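You operate a simulated robot arm through the tools that you are given. There is no shell and no other tool. Be economical: measure what you need, move in short steps, check, and stop when the job is done.

Carry out the task below with a simulated robot arm. There is one attempt and no reset: what you move stays moved.

Task
Put the tin marked "balm" from the worktop by the laundry wall on top of the pack of plain cards.

Only the result counts: the job must be done as asked and must still hold three seconds after the hand-in. Knocking over, shifting, dropping, spilling or breaking anything else fails it.

Robot
A 6-joint arm with a two-finger parallel gripper, fixed in place. Base frame: the origin is at the foot of the arm, x ahead of it, y to its left, z up; the work surface is at about z = 0. Units: mm, degrees, N and s.
With the tool pointing down near the work surface it reaches from about 140 to 580 mm from the base axis. Its first joint turns from -66.0 to 66.0 degrees. Payload 2.1 kg.
The tool frame sits at the grasp point between the pads (the TCP): z along the fingers, y along the line on which they close. The tips reach 30 mm beyond it. The gripper opens to 94 mm. The fingers are 28 mm wide and 10 mm thick; the gripper's body (50 by 96 mm) begins 55 mm behind the TCP.
Orientation is told as [roll, pitch, yaw] about the base's x, y, z axes, in that order, counted from this pose: with the fingers straight down and closing along the base's y, the tool's x points along the base's -x, its y along +y and its z along -z.

Tools
- The arm moves only by the tool step_arm. Its argument "plan" is a list of rows, each a list of 7 numbers: the shift along the base's x, y, z in cm, then the turn, a rotation vector about the base's x, y, z in degrees, then the finger opening in cm, from 0 to 9.4. In form: [[tx, ty, tz, rx, ry, rz, claw], ...]. A call has 1 to 8 rows; each row shifts and turns the commanded pose from where the row before left it. Each row takes 0.2 s and may step no farther than 50 mm and 8.6 degrees from the row before; otherwise, or with a gripper value out of range, the whole call is refused. Where a pose cannot be reached the arm comes as near as it can. A force on the tool above 40 N (or 10 N above the force at the start of the call, whichever is more), or a blocked arm, ends the call early, and 0.2 s more pass. Each finger travels about 72 mm/s and halts on what it meets, pressing with about 40 N; the grip force reading is that of the motor and also rises with nothing between the fingers. The clock runs only during rows and for 0.2 s after the last one: add rows that do not move to give the fingers time. The reply holds the time, the measured pose of the TCP, the force on the tool along the base axes, the opening and the grip force, in the units named above and with some noise, and new pictures: "show" is both (left out), scene, wrist or none.
- Cameras (640 x 400 px; columns grow to the right, rows downward): "scene" is fixed at [60.9, -364.8, 495.1]; the picture's right is [0.77, -0.64, 0.00], its down [-0.37, -0.44, -0.81] and it looks along [0.52, 0.62, -0.58] (base axes); focal length 348 px, centre (320, 200). "wrist" rides on the gripper at [-37, 0, -58] in the tool frame; the picture's right is [0.00, -1.00, 0.00], its down [0.97, 0.00, -0.24] and it looks along [0.24, 0.00, 0.97] (tool axes); focal length 218 px, centre (320, 200).
- point_at(camera, pixels): for up to 12 pixels [column, row] of the newest picture of that camera ("zoom" is the newest enlarged one), the place [x, y, z] in the base frame of the surface seen there, good to about 3 mm, but the place of the scene camera against the robot may be out by one fixed shift of up to 18 mm in any direction. It takes no simulated time.
- enlarge(camera, box): a new picture of the part [left, top, right, bottom] of that camera's present view, enlarged. It takes no simulated time.
- sign_off(): hands the job in; it is judged then, once.

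Go step by step. Measure first, check grasps and placings, and put right what went wrong. The budget is 60 turns and 150 pictures, counting those below and the enlarged ones. Unless the task says otherwise, let go and move clear before handing in, and close with one line.

The tools are called after ">>>" by a JSON object that holds its "name" and its "arguments". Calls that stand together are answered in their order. step_arm: Moves the arm, as the interface text tells. Its arguments: {"type":"object","properties":{"plan":{"type":"array"},"show":{"type":"string","enum":["both","scene","wrist","none"]}},"required":["plan"]} The other tools are called the same way: point_at (camera, pixels) gives the place of the surface under pixels of a picture; enlarge (camera, box) takes an enlarged picture of a part of a camera's view; sign_off () hands the job in.

At the start:

```text
clock: 0.0
tool_pos: [321.6, -51.8, 284.8]
orientation: [0.0, 0.0, 0.0]
force: [0.7, 0.3, -0.9]
opening: 94.1
grasp_force: 0.0
```

scene: 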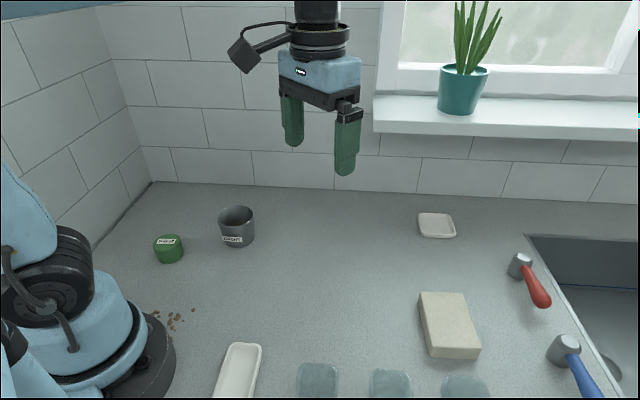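
wrist: 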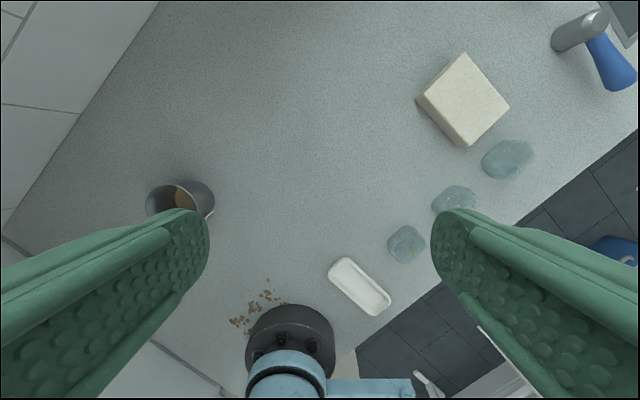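

The scene shows a green tin at (168,248), a grey open can at (237,226), and a beige block at (448,325) that may be the card pack. I'll enlarge these to read the labels.

>>> {"name": "enlarge", "arguments": {"camera": "scene", "box": [130, 190, 290, 290]}}

>>> {"name": "enlarge", "arguments": {"camera": "scene", "box": [380, 200, 540, 370]}}

>>> {"name": "point_at", "arguments": {"camera": "scene", "pixels": [[168, 239], [168, 262], [237, 210], [238, 246], [422, 294], [464, 294], [478, 346], [433, 347], [448, 320], [436, 225], [200, 280]]}}

```text
4.00 times, centred on (210, 240) of scene
```

zoom: 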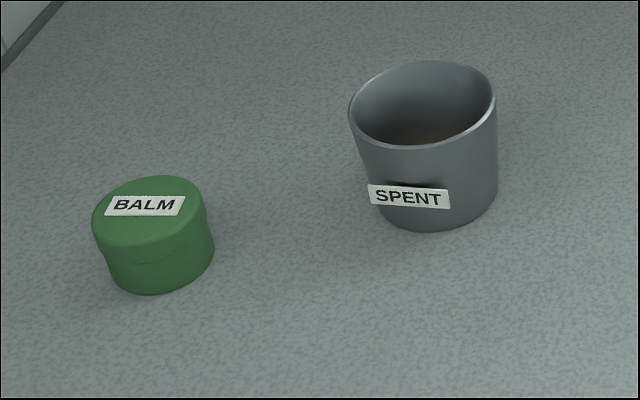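

```text
2.35 times, centred on (460, 285) of scene
```

zoom: 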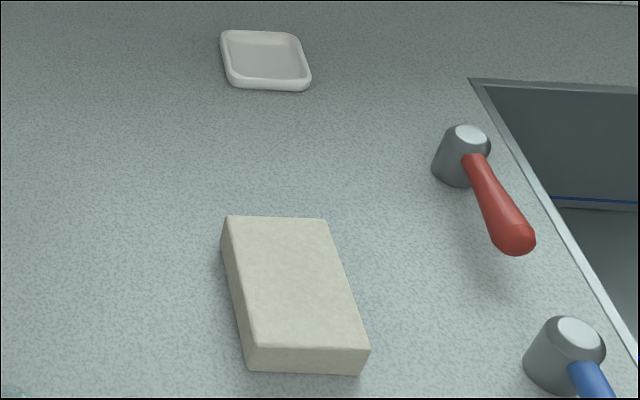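

```text
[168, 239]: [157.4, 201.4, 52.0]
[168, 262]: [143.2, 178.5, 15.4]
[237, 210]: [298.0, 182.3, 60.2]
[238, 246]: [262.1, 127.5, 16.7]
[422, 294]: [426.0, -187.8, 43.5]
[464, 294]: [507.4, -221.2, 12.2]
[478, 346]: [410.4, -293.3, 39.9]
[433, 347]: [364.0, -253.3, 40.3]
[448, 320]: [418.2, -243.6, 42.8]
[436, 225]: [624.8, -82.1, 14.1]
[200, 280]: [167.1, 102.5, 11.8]
```

The green tin reads "BALM", and the grey can reads "SPENT" and is not wanted. The scene z reads about 12 mm high at the worktop, so I'll cross-check with the wrist camera and look at the other objects.

>>> {"name": "enlarge", "arguments": {"camera": "wrist", "box": [400, 30, 560, 190]}}

>>> {"name": "enlarge", "arguments": {"camera": "scene", "box": [200, 300, 520, 400]}}

>>> {"name": "enlarge", "arguments": {"camera": "wrist", "box": [320, 200, 640, 400]}}

>>> {"name": "point_at", "arguments": {"camera": "wrist", "pixels": [[460, 55], [507, 104], [464, 145], [420, 98], [465, 98], [300, 150], [404, 244], [454, 198], [507, 158], [360, 287]]}}

```text
2.50 times, centred on (480, 110) of wrist
```

zoom: 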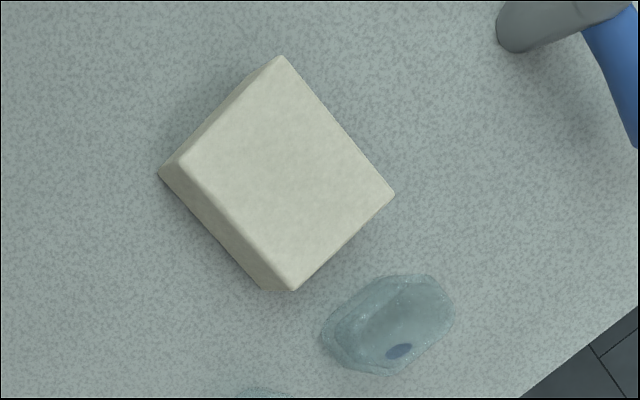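

```text
2.00 times, centred on (360, 350) of scene
```

zoom: 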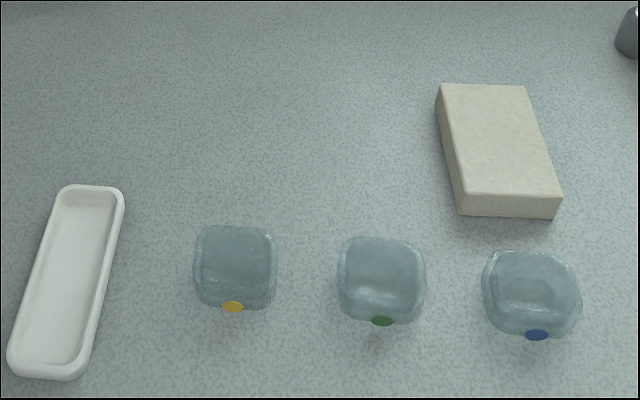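

```text
2.00 times, centred on (480, 300) of wrist
```

zoom: 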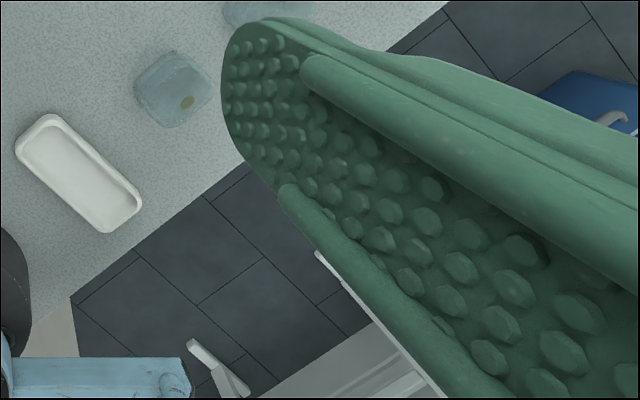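

```text
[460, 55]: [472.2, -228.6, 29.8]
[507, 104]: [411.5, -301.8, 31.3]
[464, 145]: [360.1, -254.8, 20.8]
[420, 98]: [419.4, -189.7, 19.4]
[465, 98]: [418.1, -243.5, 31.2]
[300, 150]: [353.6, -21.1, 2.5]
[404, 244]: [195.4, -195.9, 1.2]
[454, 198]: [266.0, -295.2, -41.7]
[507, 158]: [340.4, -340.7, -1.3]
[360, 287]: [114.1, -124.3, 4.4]
```

The beige block's top is at z≈31, centred near (417,-245), and it is the only pack-like object. The tin is near (150,190), so I'll move above it for a wrist view and check the wall distance first.

>>> {"name": "step_arm", "arguments": {"plan": [[-2.7, 4, -1, 0, 0, 0, 9.4], [-2.7, 4, -1, 0, 0, 0, 9.4], [-2.7, 4, -1, 0, 0, 0, 9.4], [-2.7, 4, -1, 0, 0, 0, 9.4], [-2.7, 4, -1, 0, 0, 0, 9.4], [-2.7, 4, -1, 0, 0, 0, 9.4], [0, 0, -2, 0, 0, 0, 9.4], [0, 0, 0, 0, 0, 0, 9.4]]}}

>>> {"name": "point_at", "arguments": {"camera": "scene", "pixels": [[120, 215], [97, 243], [150, 184], [130, 170], [80, 190]]}}

```text
clock: 1.8
tool_pos: [159.7, 188.8, 205.1]
orientation: [0.1, 0.0, -0.1]
force: [-0.1, 0.4, 0.0]
opening: 94.0
grasp_force: 0.0
```

scene: 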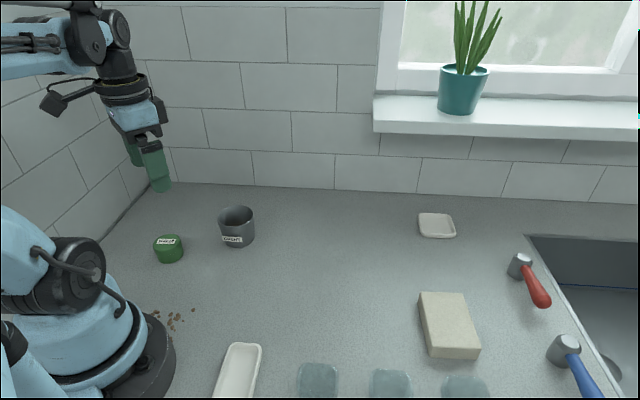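
wrist: 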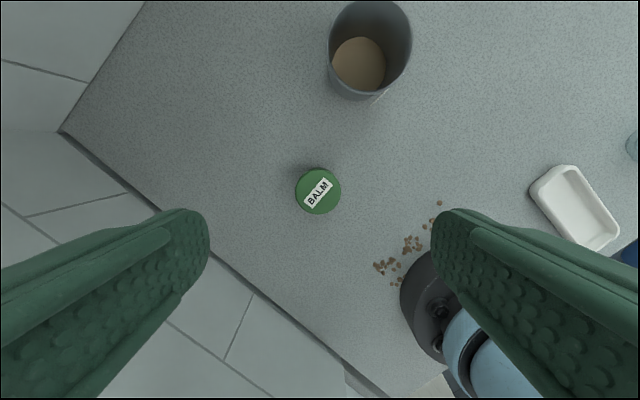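

```text
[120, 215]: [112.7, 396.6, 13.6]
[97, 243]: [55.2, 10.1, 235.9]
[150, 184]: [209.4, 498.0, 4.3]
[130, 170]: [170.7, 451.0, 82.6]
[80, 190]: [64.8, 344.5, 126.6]
```

The tin is visible in the wrist image at (318,191). I'll measure its edges, the can and the wall.

>>> {"name": "point_at", "arguments": {"camera": "wrist", "pixels": [[318, 191], [297, 191], [339, 191], [318, 170], [318, 211], [350, 150], [160, 210], [230, 270], [290, 330], [370, 95], [330, 70], [295, 172]]}}

>>> {"name": "enlarge", "arguments": {"camera": "wrist", "box": [270, 150, 370, 230]}}

```text
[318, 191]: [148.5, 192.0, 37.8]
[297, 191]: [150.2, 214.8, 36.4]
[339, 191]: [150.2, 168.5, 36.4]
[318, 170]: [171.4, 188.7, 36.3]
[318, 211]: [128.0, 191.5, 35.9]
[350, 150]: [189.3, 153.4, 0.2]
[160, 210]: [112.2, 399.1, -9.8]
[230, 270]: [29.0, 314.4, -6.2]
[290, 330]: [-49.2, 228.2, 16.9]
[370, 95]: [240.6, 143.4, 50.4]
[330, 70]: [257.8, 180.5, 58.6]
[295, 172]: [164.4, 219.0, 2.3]
```

```text
5.00 times, centred on (320, 190) of wrist
```

zoom: 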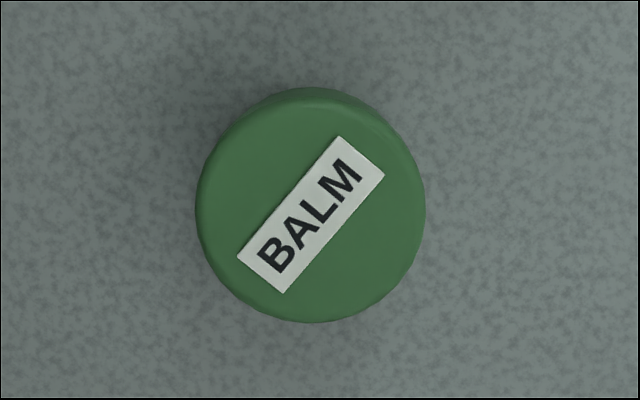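

The tin is centred at about (150,191.5), about 48 mm across, with its top at z≈37, and both sides are clear. I'll descend to TCP z≈34 with the fingers open.

>>> {"name": "step_arm", "arguments": {"plan": [[-0.95, 0.27, -3.5, 0, 0, 0, 9.4], [0, 0, -3.5, 0, 0, 0, 9.4], [0, 0, -3.5, 0, 0, 0, 9.4], [0, 0, -3.5, 0, 0, 0, 9.4], [0, 0, -2, 0, 0, 0, 9.4], [0, 0, -1.1, 0, 0, 0, 9.4], [0, 0, 0, 0, 0, 0, 9.4]]}}

```text
clock: 3.4
tool_pos: [149.9, 191.9, 33.7]
orientation: [0.0, 0.0, -0.1]
force: [-0.1, 1.2, 0.3]
opening: 94.1
grasp_force: 0.1
```

scene: 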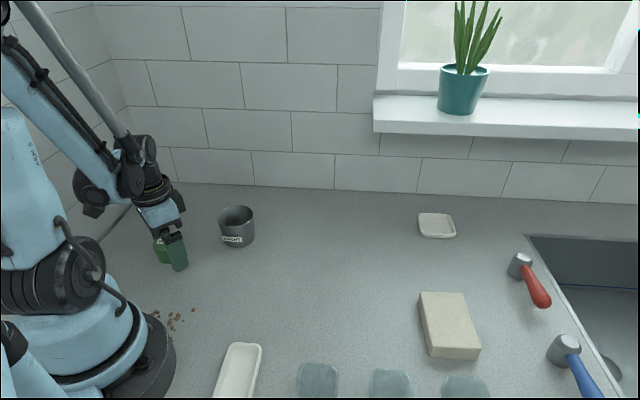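
wrist: 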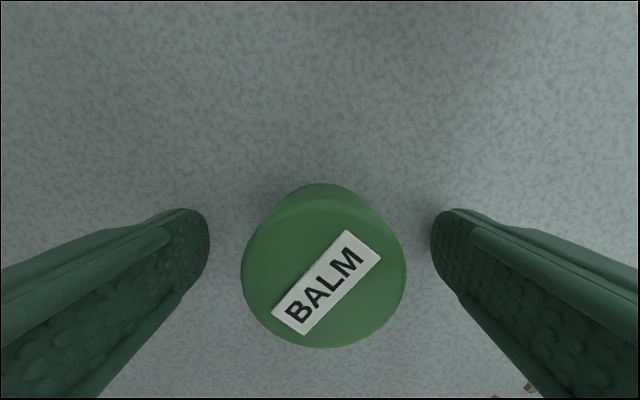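

The tin sits centred between the pads: its column is 323, and its row of about 272 matches the predicted 274. I'll close on it.

>>> {"name": "step_arm", "arguments": {"plan": [[0, 0, 0, 0, 0, 0, 6], [0, 0, 0, 0, 0, 0, 4.4], [0, 0, 0, 0, 0, 0, 4.2], [0, 0, 0, 0, 0, 0, 4.2]], "show": "wrist"}}

```text
clock: 4.4
tool_pos: [149.4, 192.3, 34.3]
orientation: [0.0, 0.0, 0.0]
force: [-0.4, 0.7, -0.2]
opening: 48.2
grasp_force: 40.1
```

wrist: 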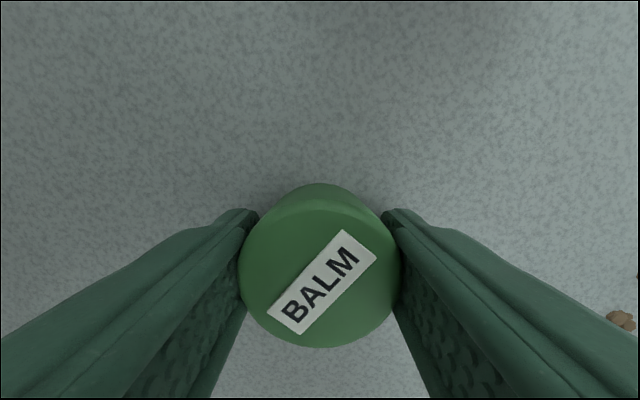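

The grip holds at 48.2 mm with 40 N. I'll lift gently and look.

>>> {"name": "step_arm", "arguments": {"plan": [[0, 0, 0.5, 0, 0, 0, 4.2], [0, 0, 1, 0, 0, 0, 4.2], [0, 0, 2.5, 0, 0, 0, 4.2], [0, 0, 3, 0, 0, 0, 4.2], [0, 0, 3, 0, 0, 0, 4.2], [0, 0, 3, 0, 0, 0, 4.2]]}}

>>> {"name": "enlarge", "arguments": {"camera": "scene", "box": [110, 150, 270, 270]}}

```text
clock: 5.8
tool_pos: [151.1, 192.1, 164.9]
orientation: [0.0, 0.0, 0.0]
force: [0.9, -0.4, -0.5]
opening: 48.4
grasp_force: 40.5
```

scene: 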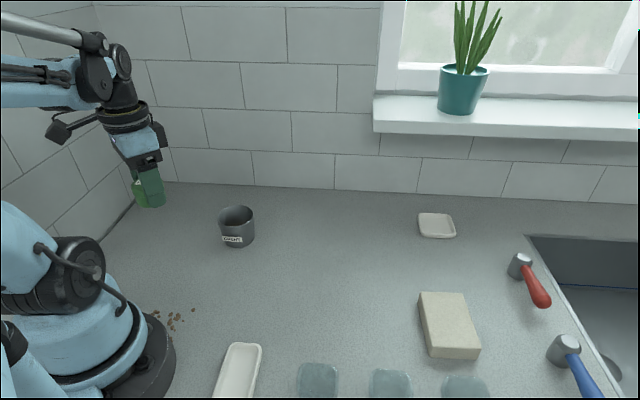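
wrist: 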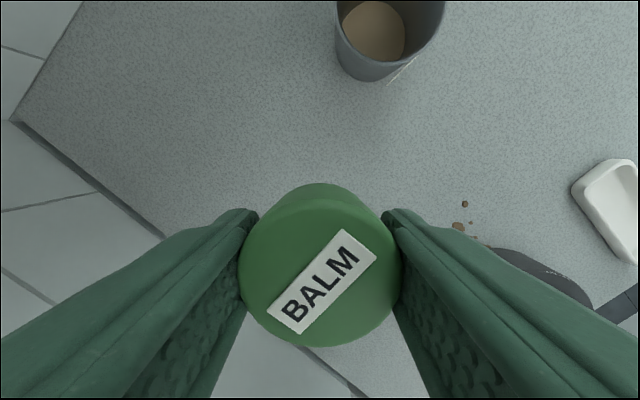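

```text
3.33 times, centred on (190, 210) of scene
```

zoom: 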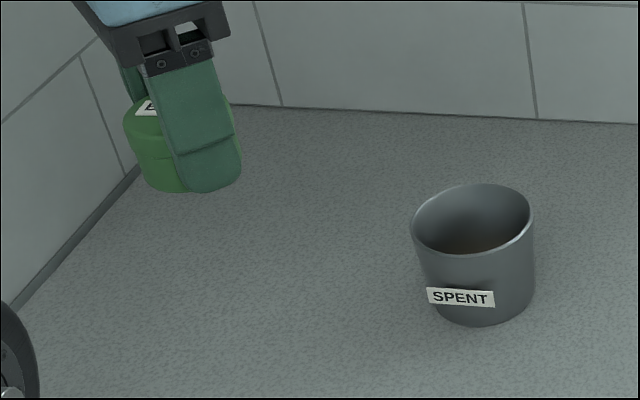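

The tin is lifted whole and level. I'll carry it towards the block at a safe height.

>>> {"name": "step_arm", "arguments": {"plan": [[2.5, -4.1, 0.5, 0, 0, 0, 4.2], [2.5, -4.1, 0, 0, 0, 0, 4.2], [2.5, -4.1, 0, 0, 0, 0, 4.2], [2.5, -4.1, 0, 0, 0, 0, 4.2], [2.5, -4.1, 0, 0, 0, 0, 4.2], [2.5, -4.1, 0, 0, 0, 0, 4.2], [2.5, -4.1, 0, 0, 0, 0, 4.2], [2.5, -4.1, 0, 0, 0, 0, 4.2]], "show": "none"}}

>>> {"name": "step_arm", "arguments": {"plan": [[1.6, -3.0, 0, 0, 0, 0, 4.2], [1.6, -3.0, 0, 0, 0, 0, 4.2], [0, 0, 0, 0, 0, 0, 4.2]]}}

```text
clock: 7.6
tool_pos: [351.5, -139.1, 168.1]
orientation: [0.0, 0.0, 0.1]
force: [0.0, 0.9, -0.1]
opening: 48.3
grasp_force: 39.7
```

```text
clock: 8.4
tool_pos: [382.9, -195.8, 168.0]
orientation: [0.0, 0.0, -0.1]
force: [0.5, 0.3, 0.1]
opening: 48.3
grasp_force: 40.4
```

scene: 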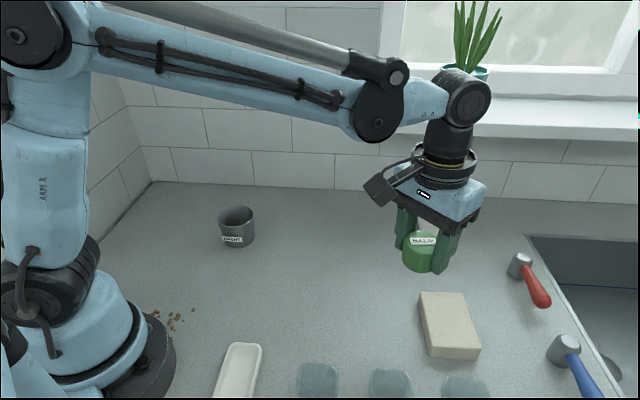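
wrist: 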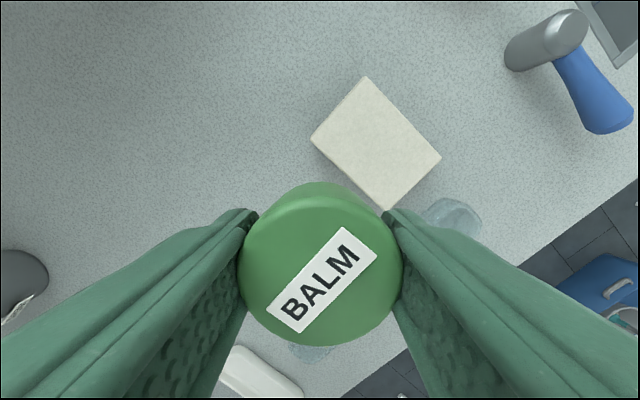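

The block is now clear in the wrist image, with corners near (364,78), (440,157), (386,210) and (312,138). I'll measure it and look at its surface.

>>> {"name": "point_at", "arguments": {"camera": "wrist", "pixels": [[365, 81], [437, 157], [386, 206], [315, 135], [376, 144], [340, 135], [410, 150], [300, 60]]}}

>>> {"name": "enlarge", "arguments": {"camera": "wrist", "box": [290, 60, 490, 230]}}

```text
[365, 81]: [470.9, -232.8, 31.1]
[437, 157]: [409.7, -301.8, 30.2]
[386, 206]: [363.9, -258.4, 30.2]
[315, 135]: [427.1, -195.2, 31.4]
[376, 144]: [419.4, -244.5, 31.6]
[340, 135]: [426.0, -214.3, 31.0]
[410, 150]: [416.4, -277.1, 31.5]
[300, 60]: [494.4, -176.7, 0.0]
```

```text
2.35 times, centred on (390, 145) of wrist
```

zoom: 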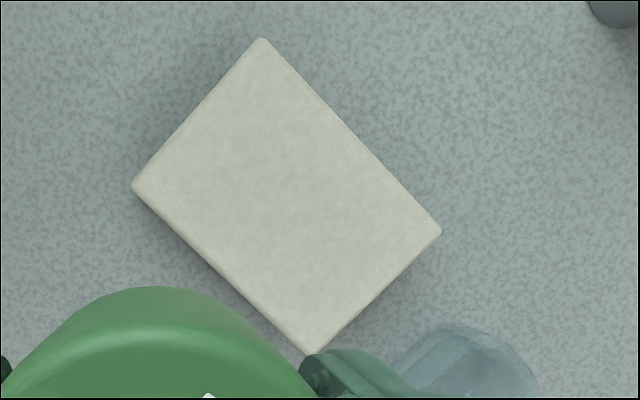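

The block's centre is (418,-247) and its top is z≈31. I'll move over it, then descend to TCP z≈72.

>>> {"name": "step_arm", "arguments": {"plan": [[1.75, -2.56, 0, 0, 0, 0, 4.2], [1.75, -2.56, 0, 0, 0, 0, 4.2], [0, 0, -3, 0, 0, 0, 4.2], [0, 0, -3, 0, 0, 0, 4.2], [0, 0, -2.5, 0, 0, 0, 4.2], [0, 0, -1, 0, 0, 0, 4.2], [0, 0, 0, 0, 0, 0, 4.2]]}}

>>> {"name": "enlarge", "arguments": {"camera": "scene", "box": [380, 230, 540, 370]}}

```text
clock: 10.0
tool_pos: [417.0, -248.6, 73.6]
orientation: [0.0, 0.0, 0.0]
force: [0.3, 0.2, -0.7]
opening: 48.1
grasp_force: 41.1
```

scene: 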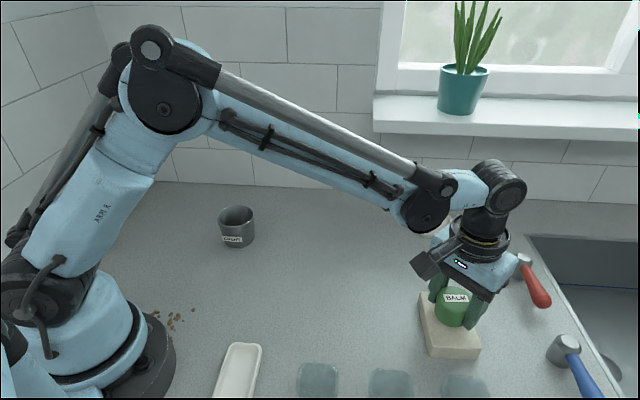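
wrist: 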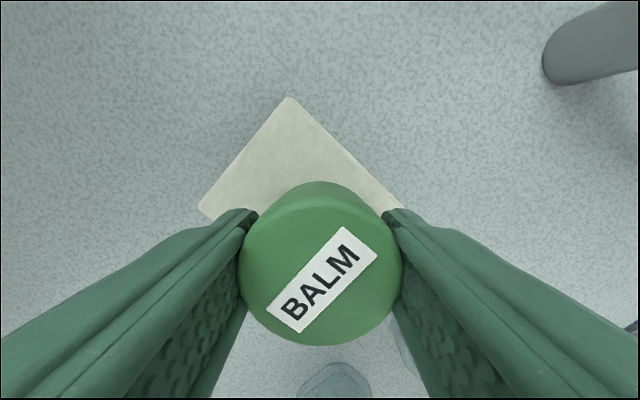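

```text
2.86 times, centred on (460, 300) of scene
```

zoom: 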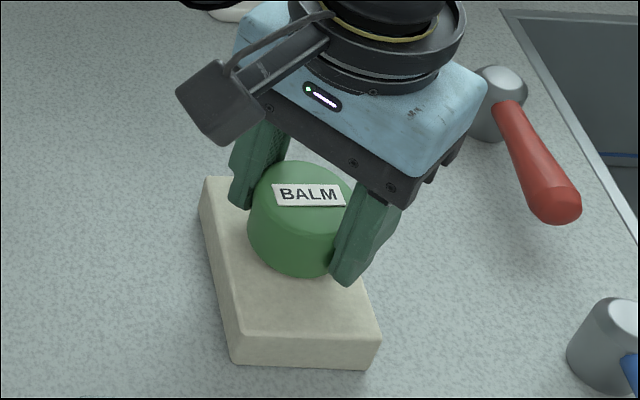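

The tin is centred over the block with about 8 mm to go. I'll lower it in small steps and watch the vertical force.

>>> {"name": "step_arm", "arguments": {"plan": [[0, 0, -0.3, 0, 0, 0, 4.2], [0, 0, -0.2, 0, 0, 0, 4.2], [0, 0, -0.1, 0, 0, 0, 4.2], [0, 0, 0, 0, 0, 0, 4.2]], "show": "none"}}

```text
clock: 11.0
tool_pos: [418.3, -248.0, 67.7]
orientation: [0.0, 0.1, 0.1]
force: [1.1, -0.3, -0.9]
opening: 47.8
grasp_force: 40.0
```

There is no contact yet at z≈67.5, so I'll go lower a millimetre at a time.

>>> {"name": "step_arm", "arguments": {"plan": [[0, 0, -0.1, 0, 0, 0, 4.2], [0, 0, 0, 0, 0, 0, 4.2]], "show": "none"}}

>>> {"name": "step_arm", "arguments": {"plan": [[0, 0, -0.1, 0, 0, 0, 4.2], [0, 0, 0, 0, 0, 0, 4.2]], "show": "scene"}}

>>> {"name": "enlarge", "arguments": {"camera": "scene", "box": [410, 270, 510, 370]}}

```text
clock: 11.6
tool_pos: [418.8, -248.3, 66.9]
orientation: [0.0, 0.0, 0.0]
force: [0.3, 0.6, -0.8]
opening: 48.2
grasp_force: 40.1
```

```text
clock: 12.2
tool_pos: [417.8, -247.1, 65.9]
orientation: [0.0, 0.1, 0.0]
force: [-0.3, 0.6, -0.4]
opening: 48.0
grasp_force: 39.6
```

scene: 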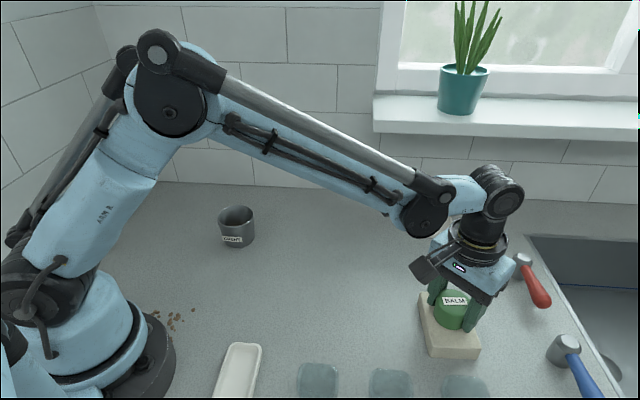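

```text
4.00 times, centred on (460, 320) of scene
```

zoom: 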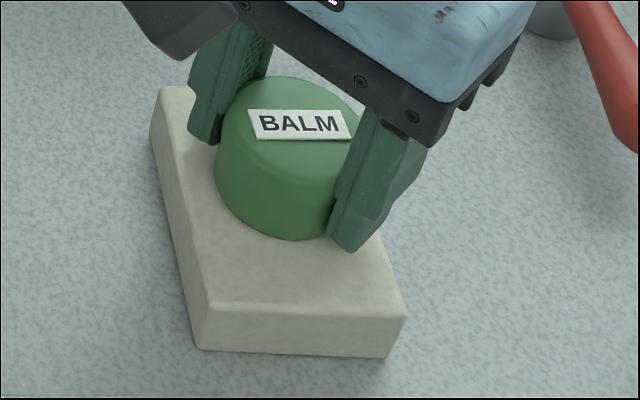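

Force is still near zero at z≈66, and expected contact is around 65. I'll take two more small steps.

>>> {"name": "step_arm", "arguments": {"plan": [[0, 0, -0.07, 0, 0, 0, 4.2], [0, 0, 0, 0, 0, 0, 4.2]], "show": "none"}}

>>> {"name": "step_arm", "arguments": {"plan": [[0, 0, -0.05, 0, 0, 0, 4.2], [0, 0, 0, 0, 0, 0, 4.2]], "show": "none"}}

```text
clock: 12.8
tool_pos: [417.9, -247.1, 64.6]
orientation: [0.0, 0.0, 0.0]
force: [-0.6, -0.3, -0.4]
opening: 48.1
grasp_force: 40.3
```

```text
clock: 13.4
tool_pos: [417.3, -248.1, 64.1]
orientation: [0.1, 0.0, 0.0]
force: [0.0, 0.1, -0.7]
opening: 48.2
grasp_force: 40.2
```

There is still no contact at 64.1, and the tips have about 3 mm of room over the block. I'll continue in half-millimetre steps.

>>> {"name": "step_arm", "arguments": {"plan": [[0, 0, -0.05, 0, 0, 0, 4.2], [0, 0, 0, 0, 0, 0, 4.2]], "show": "none"}}

>>> {"name": "step_arm", "arguments": {"plan": [[0, 0, -0.05, 0, 0, 0, 4.2], [0, 0, 0, 0, 0, 0, 4.2]], "show": "scene"}}

>>> {"name": "enlarge", "arguments": {"camera": "scene", "box": [410, 270, 510, 370]}}

```text
clock: 14.0
tool_pos: [417.2, -247.8, 64.4]
orientation: [0.1, 0.1, 0.0]
force: [-0.2, 0.6, -0.3]
opening: 48.3
grasp_force: 39.5
```

```text
clock: 14.6
tool_pos: [418.1, -246.8, 63.2]
orientation: [0.0, 0.0, 0.0]
force: [1.1, 1.3, 4.7]
opening: 48.3
grasp_force: 39.7
```

scene: 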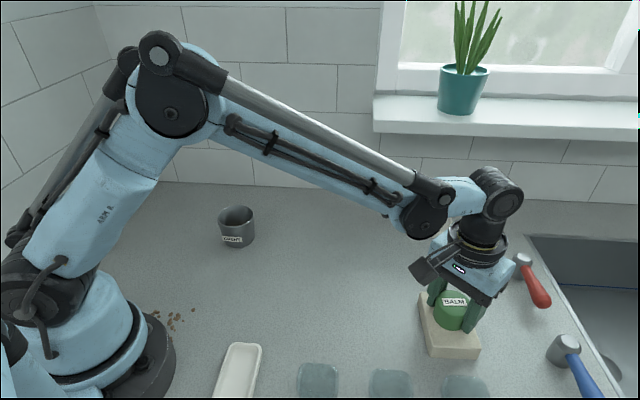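

```text
4.00 times, centred on (460, 320) of scene
```

zoom: 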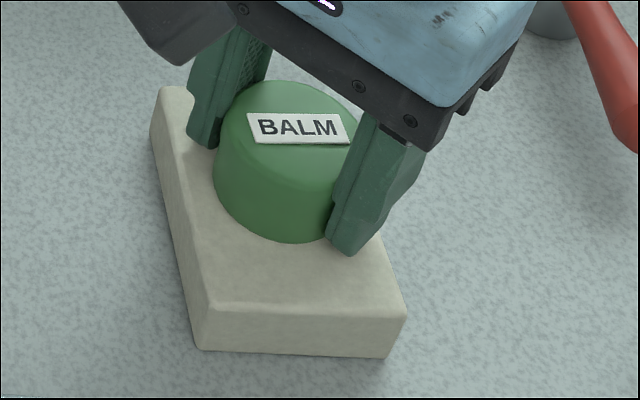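

The force rose to +4.7 N in z, so the tin is resting on the block. I'll open slowly, then rise straight up.

>>> {"name": "step_arm", "arguments": {"plan": [[0, 0, 0, 0, 0, 0, 5.2], [0, 0, 0, 0, 0, 0, 6.5], [0, 0, 0, 0, 0, 0, 8], [0, 0, 0, 0, 0, 0, 8], [0, 0, 0.5, 0, 0, 0, 8]]}}

```text
clock: 15.8
tool_pos: [418.6, -246.8, 69.6]
orientation: [0.0, 0.0, 0.0]
force: [-0.8, 0.0, -0.2]
opening: 80.1
grasp_force: 0.0
```

scene: 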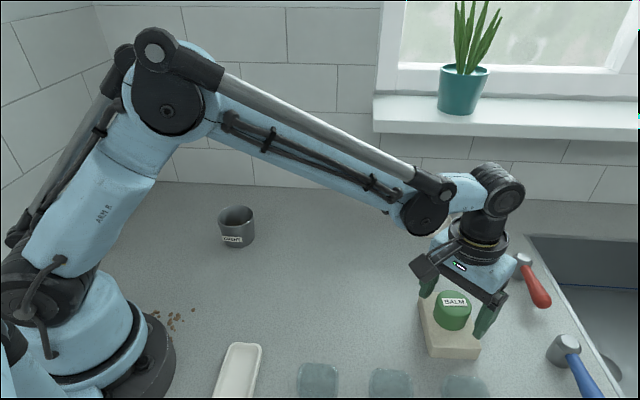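
wrist: 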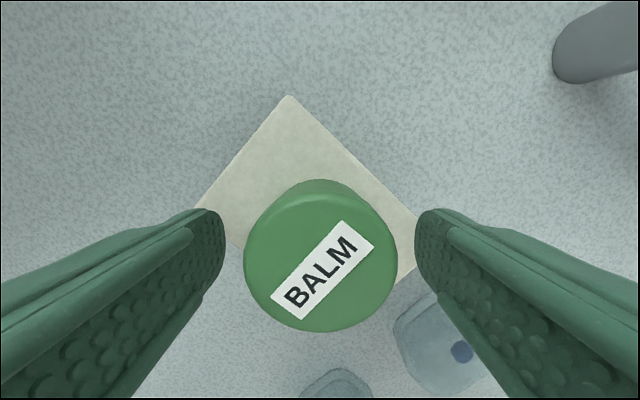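

The fingers are free and the tin stands on the block. I'll rise straight up and verify.

>>> {"name": "step_arm", "arguments": {"plan": [[0, 0, 2, 0, 0, 0, 8], [0, 0, 3, 0, 0, 0, 8], [0, 0, 4, 0, 0, 0, 8], [0, 0, 4, 0, 0, 0, 8], [-2, 2, 2, 0, 0, 0, 8], [0, 0, 0, 0, 0, 0, 8]]}}

>>> {"name": "enlarge", "arguments": {"camera": "scene", "box": [400, 260, 520, 370]}}

```text
clock: 17.2
tool_pos: [397.5, -226.5, 218.0]
orientation: [0.0, -0.1, 0.1]
force: [-0.3, 0.4, -0.3]
opening: 79.9
grasp_force: 0.0
```

scene: 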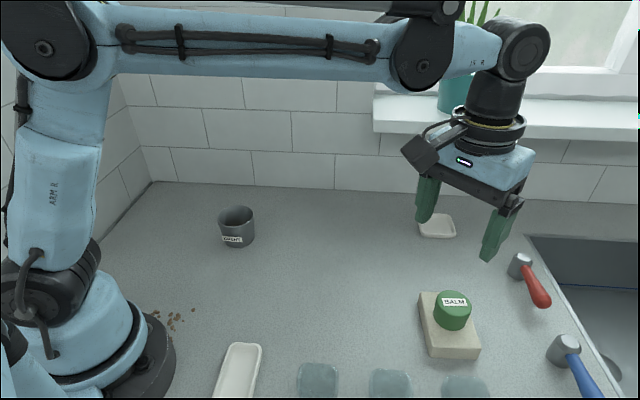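
wrist: 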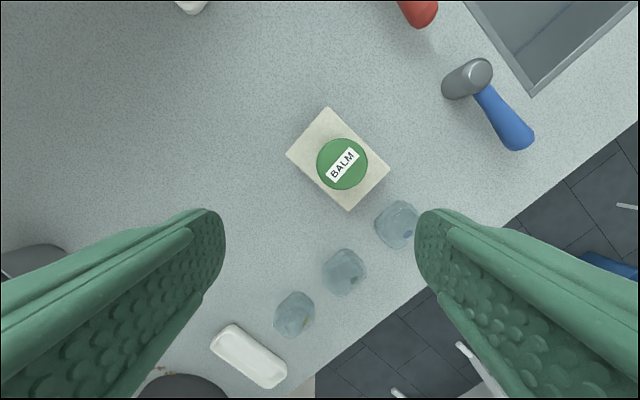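

```text
3.64 times, centred on (460, 315) of scene
```

zoom: 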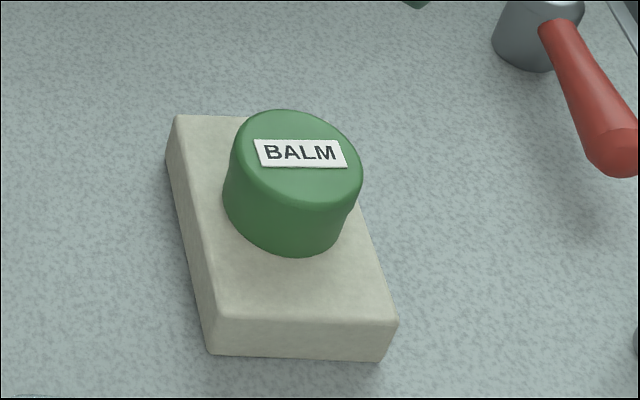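

The balm tin stands upright and centred on the block at (452,310), the block has not moved, and the gripper is clear. I'll hand in now.

>>> {"name": "sign_off", "arguments": {}}

```text
The job is handed in.
```

The "balm" tin is upright near the centre of the beige block, which I took to be the pack of plain cards because nothing else on the worktop looked like one. The arm is clear, nothing else was moved, and the job is handed in.
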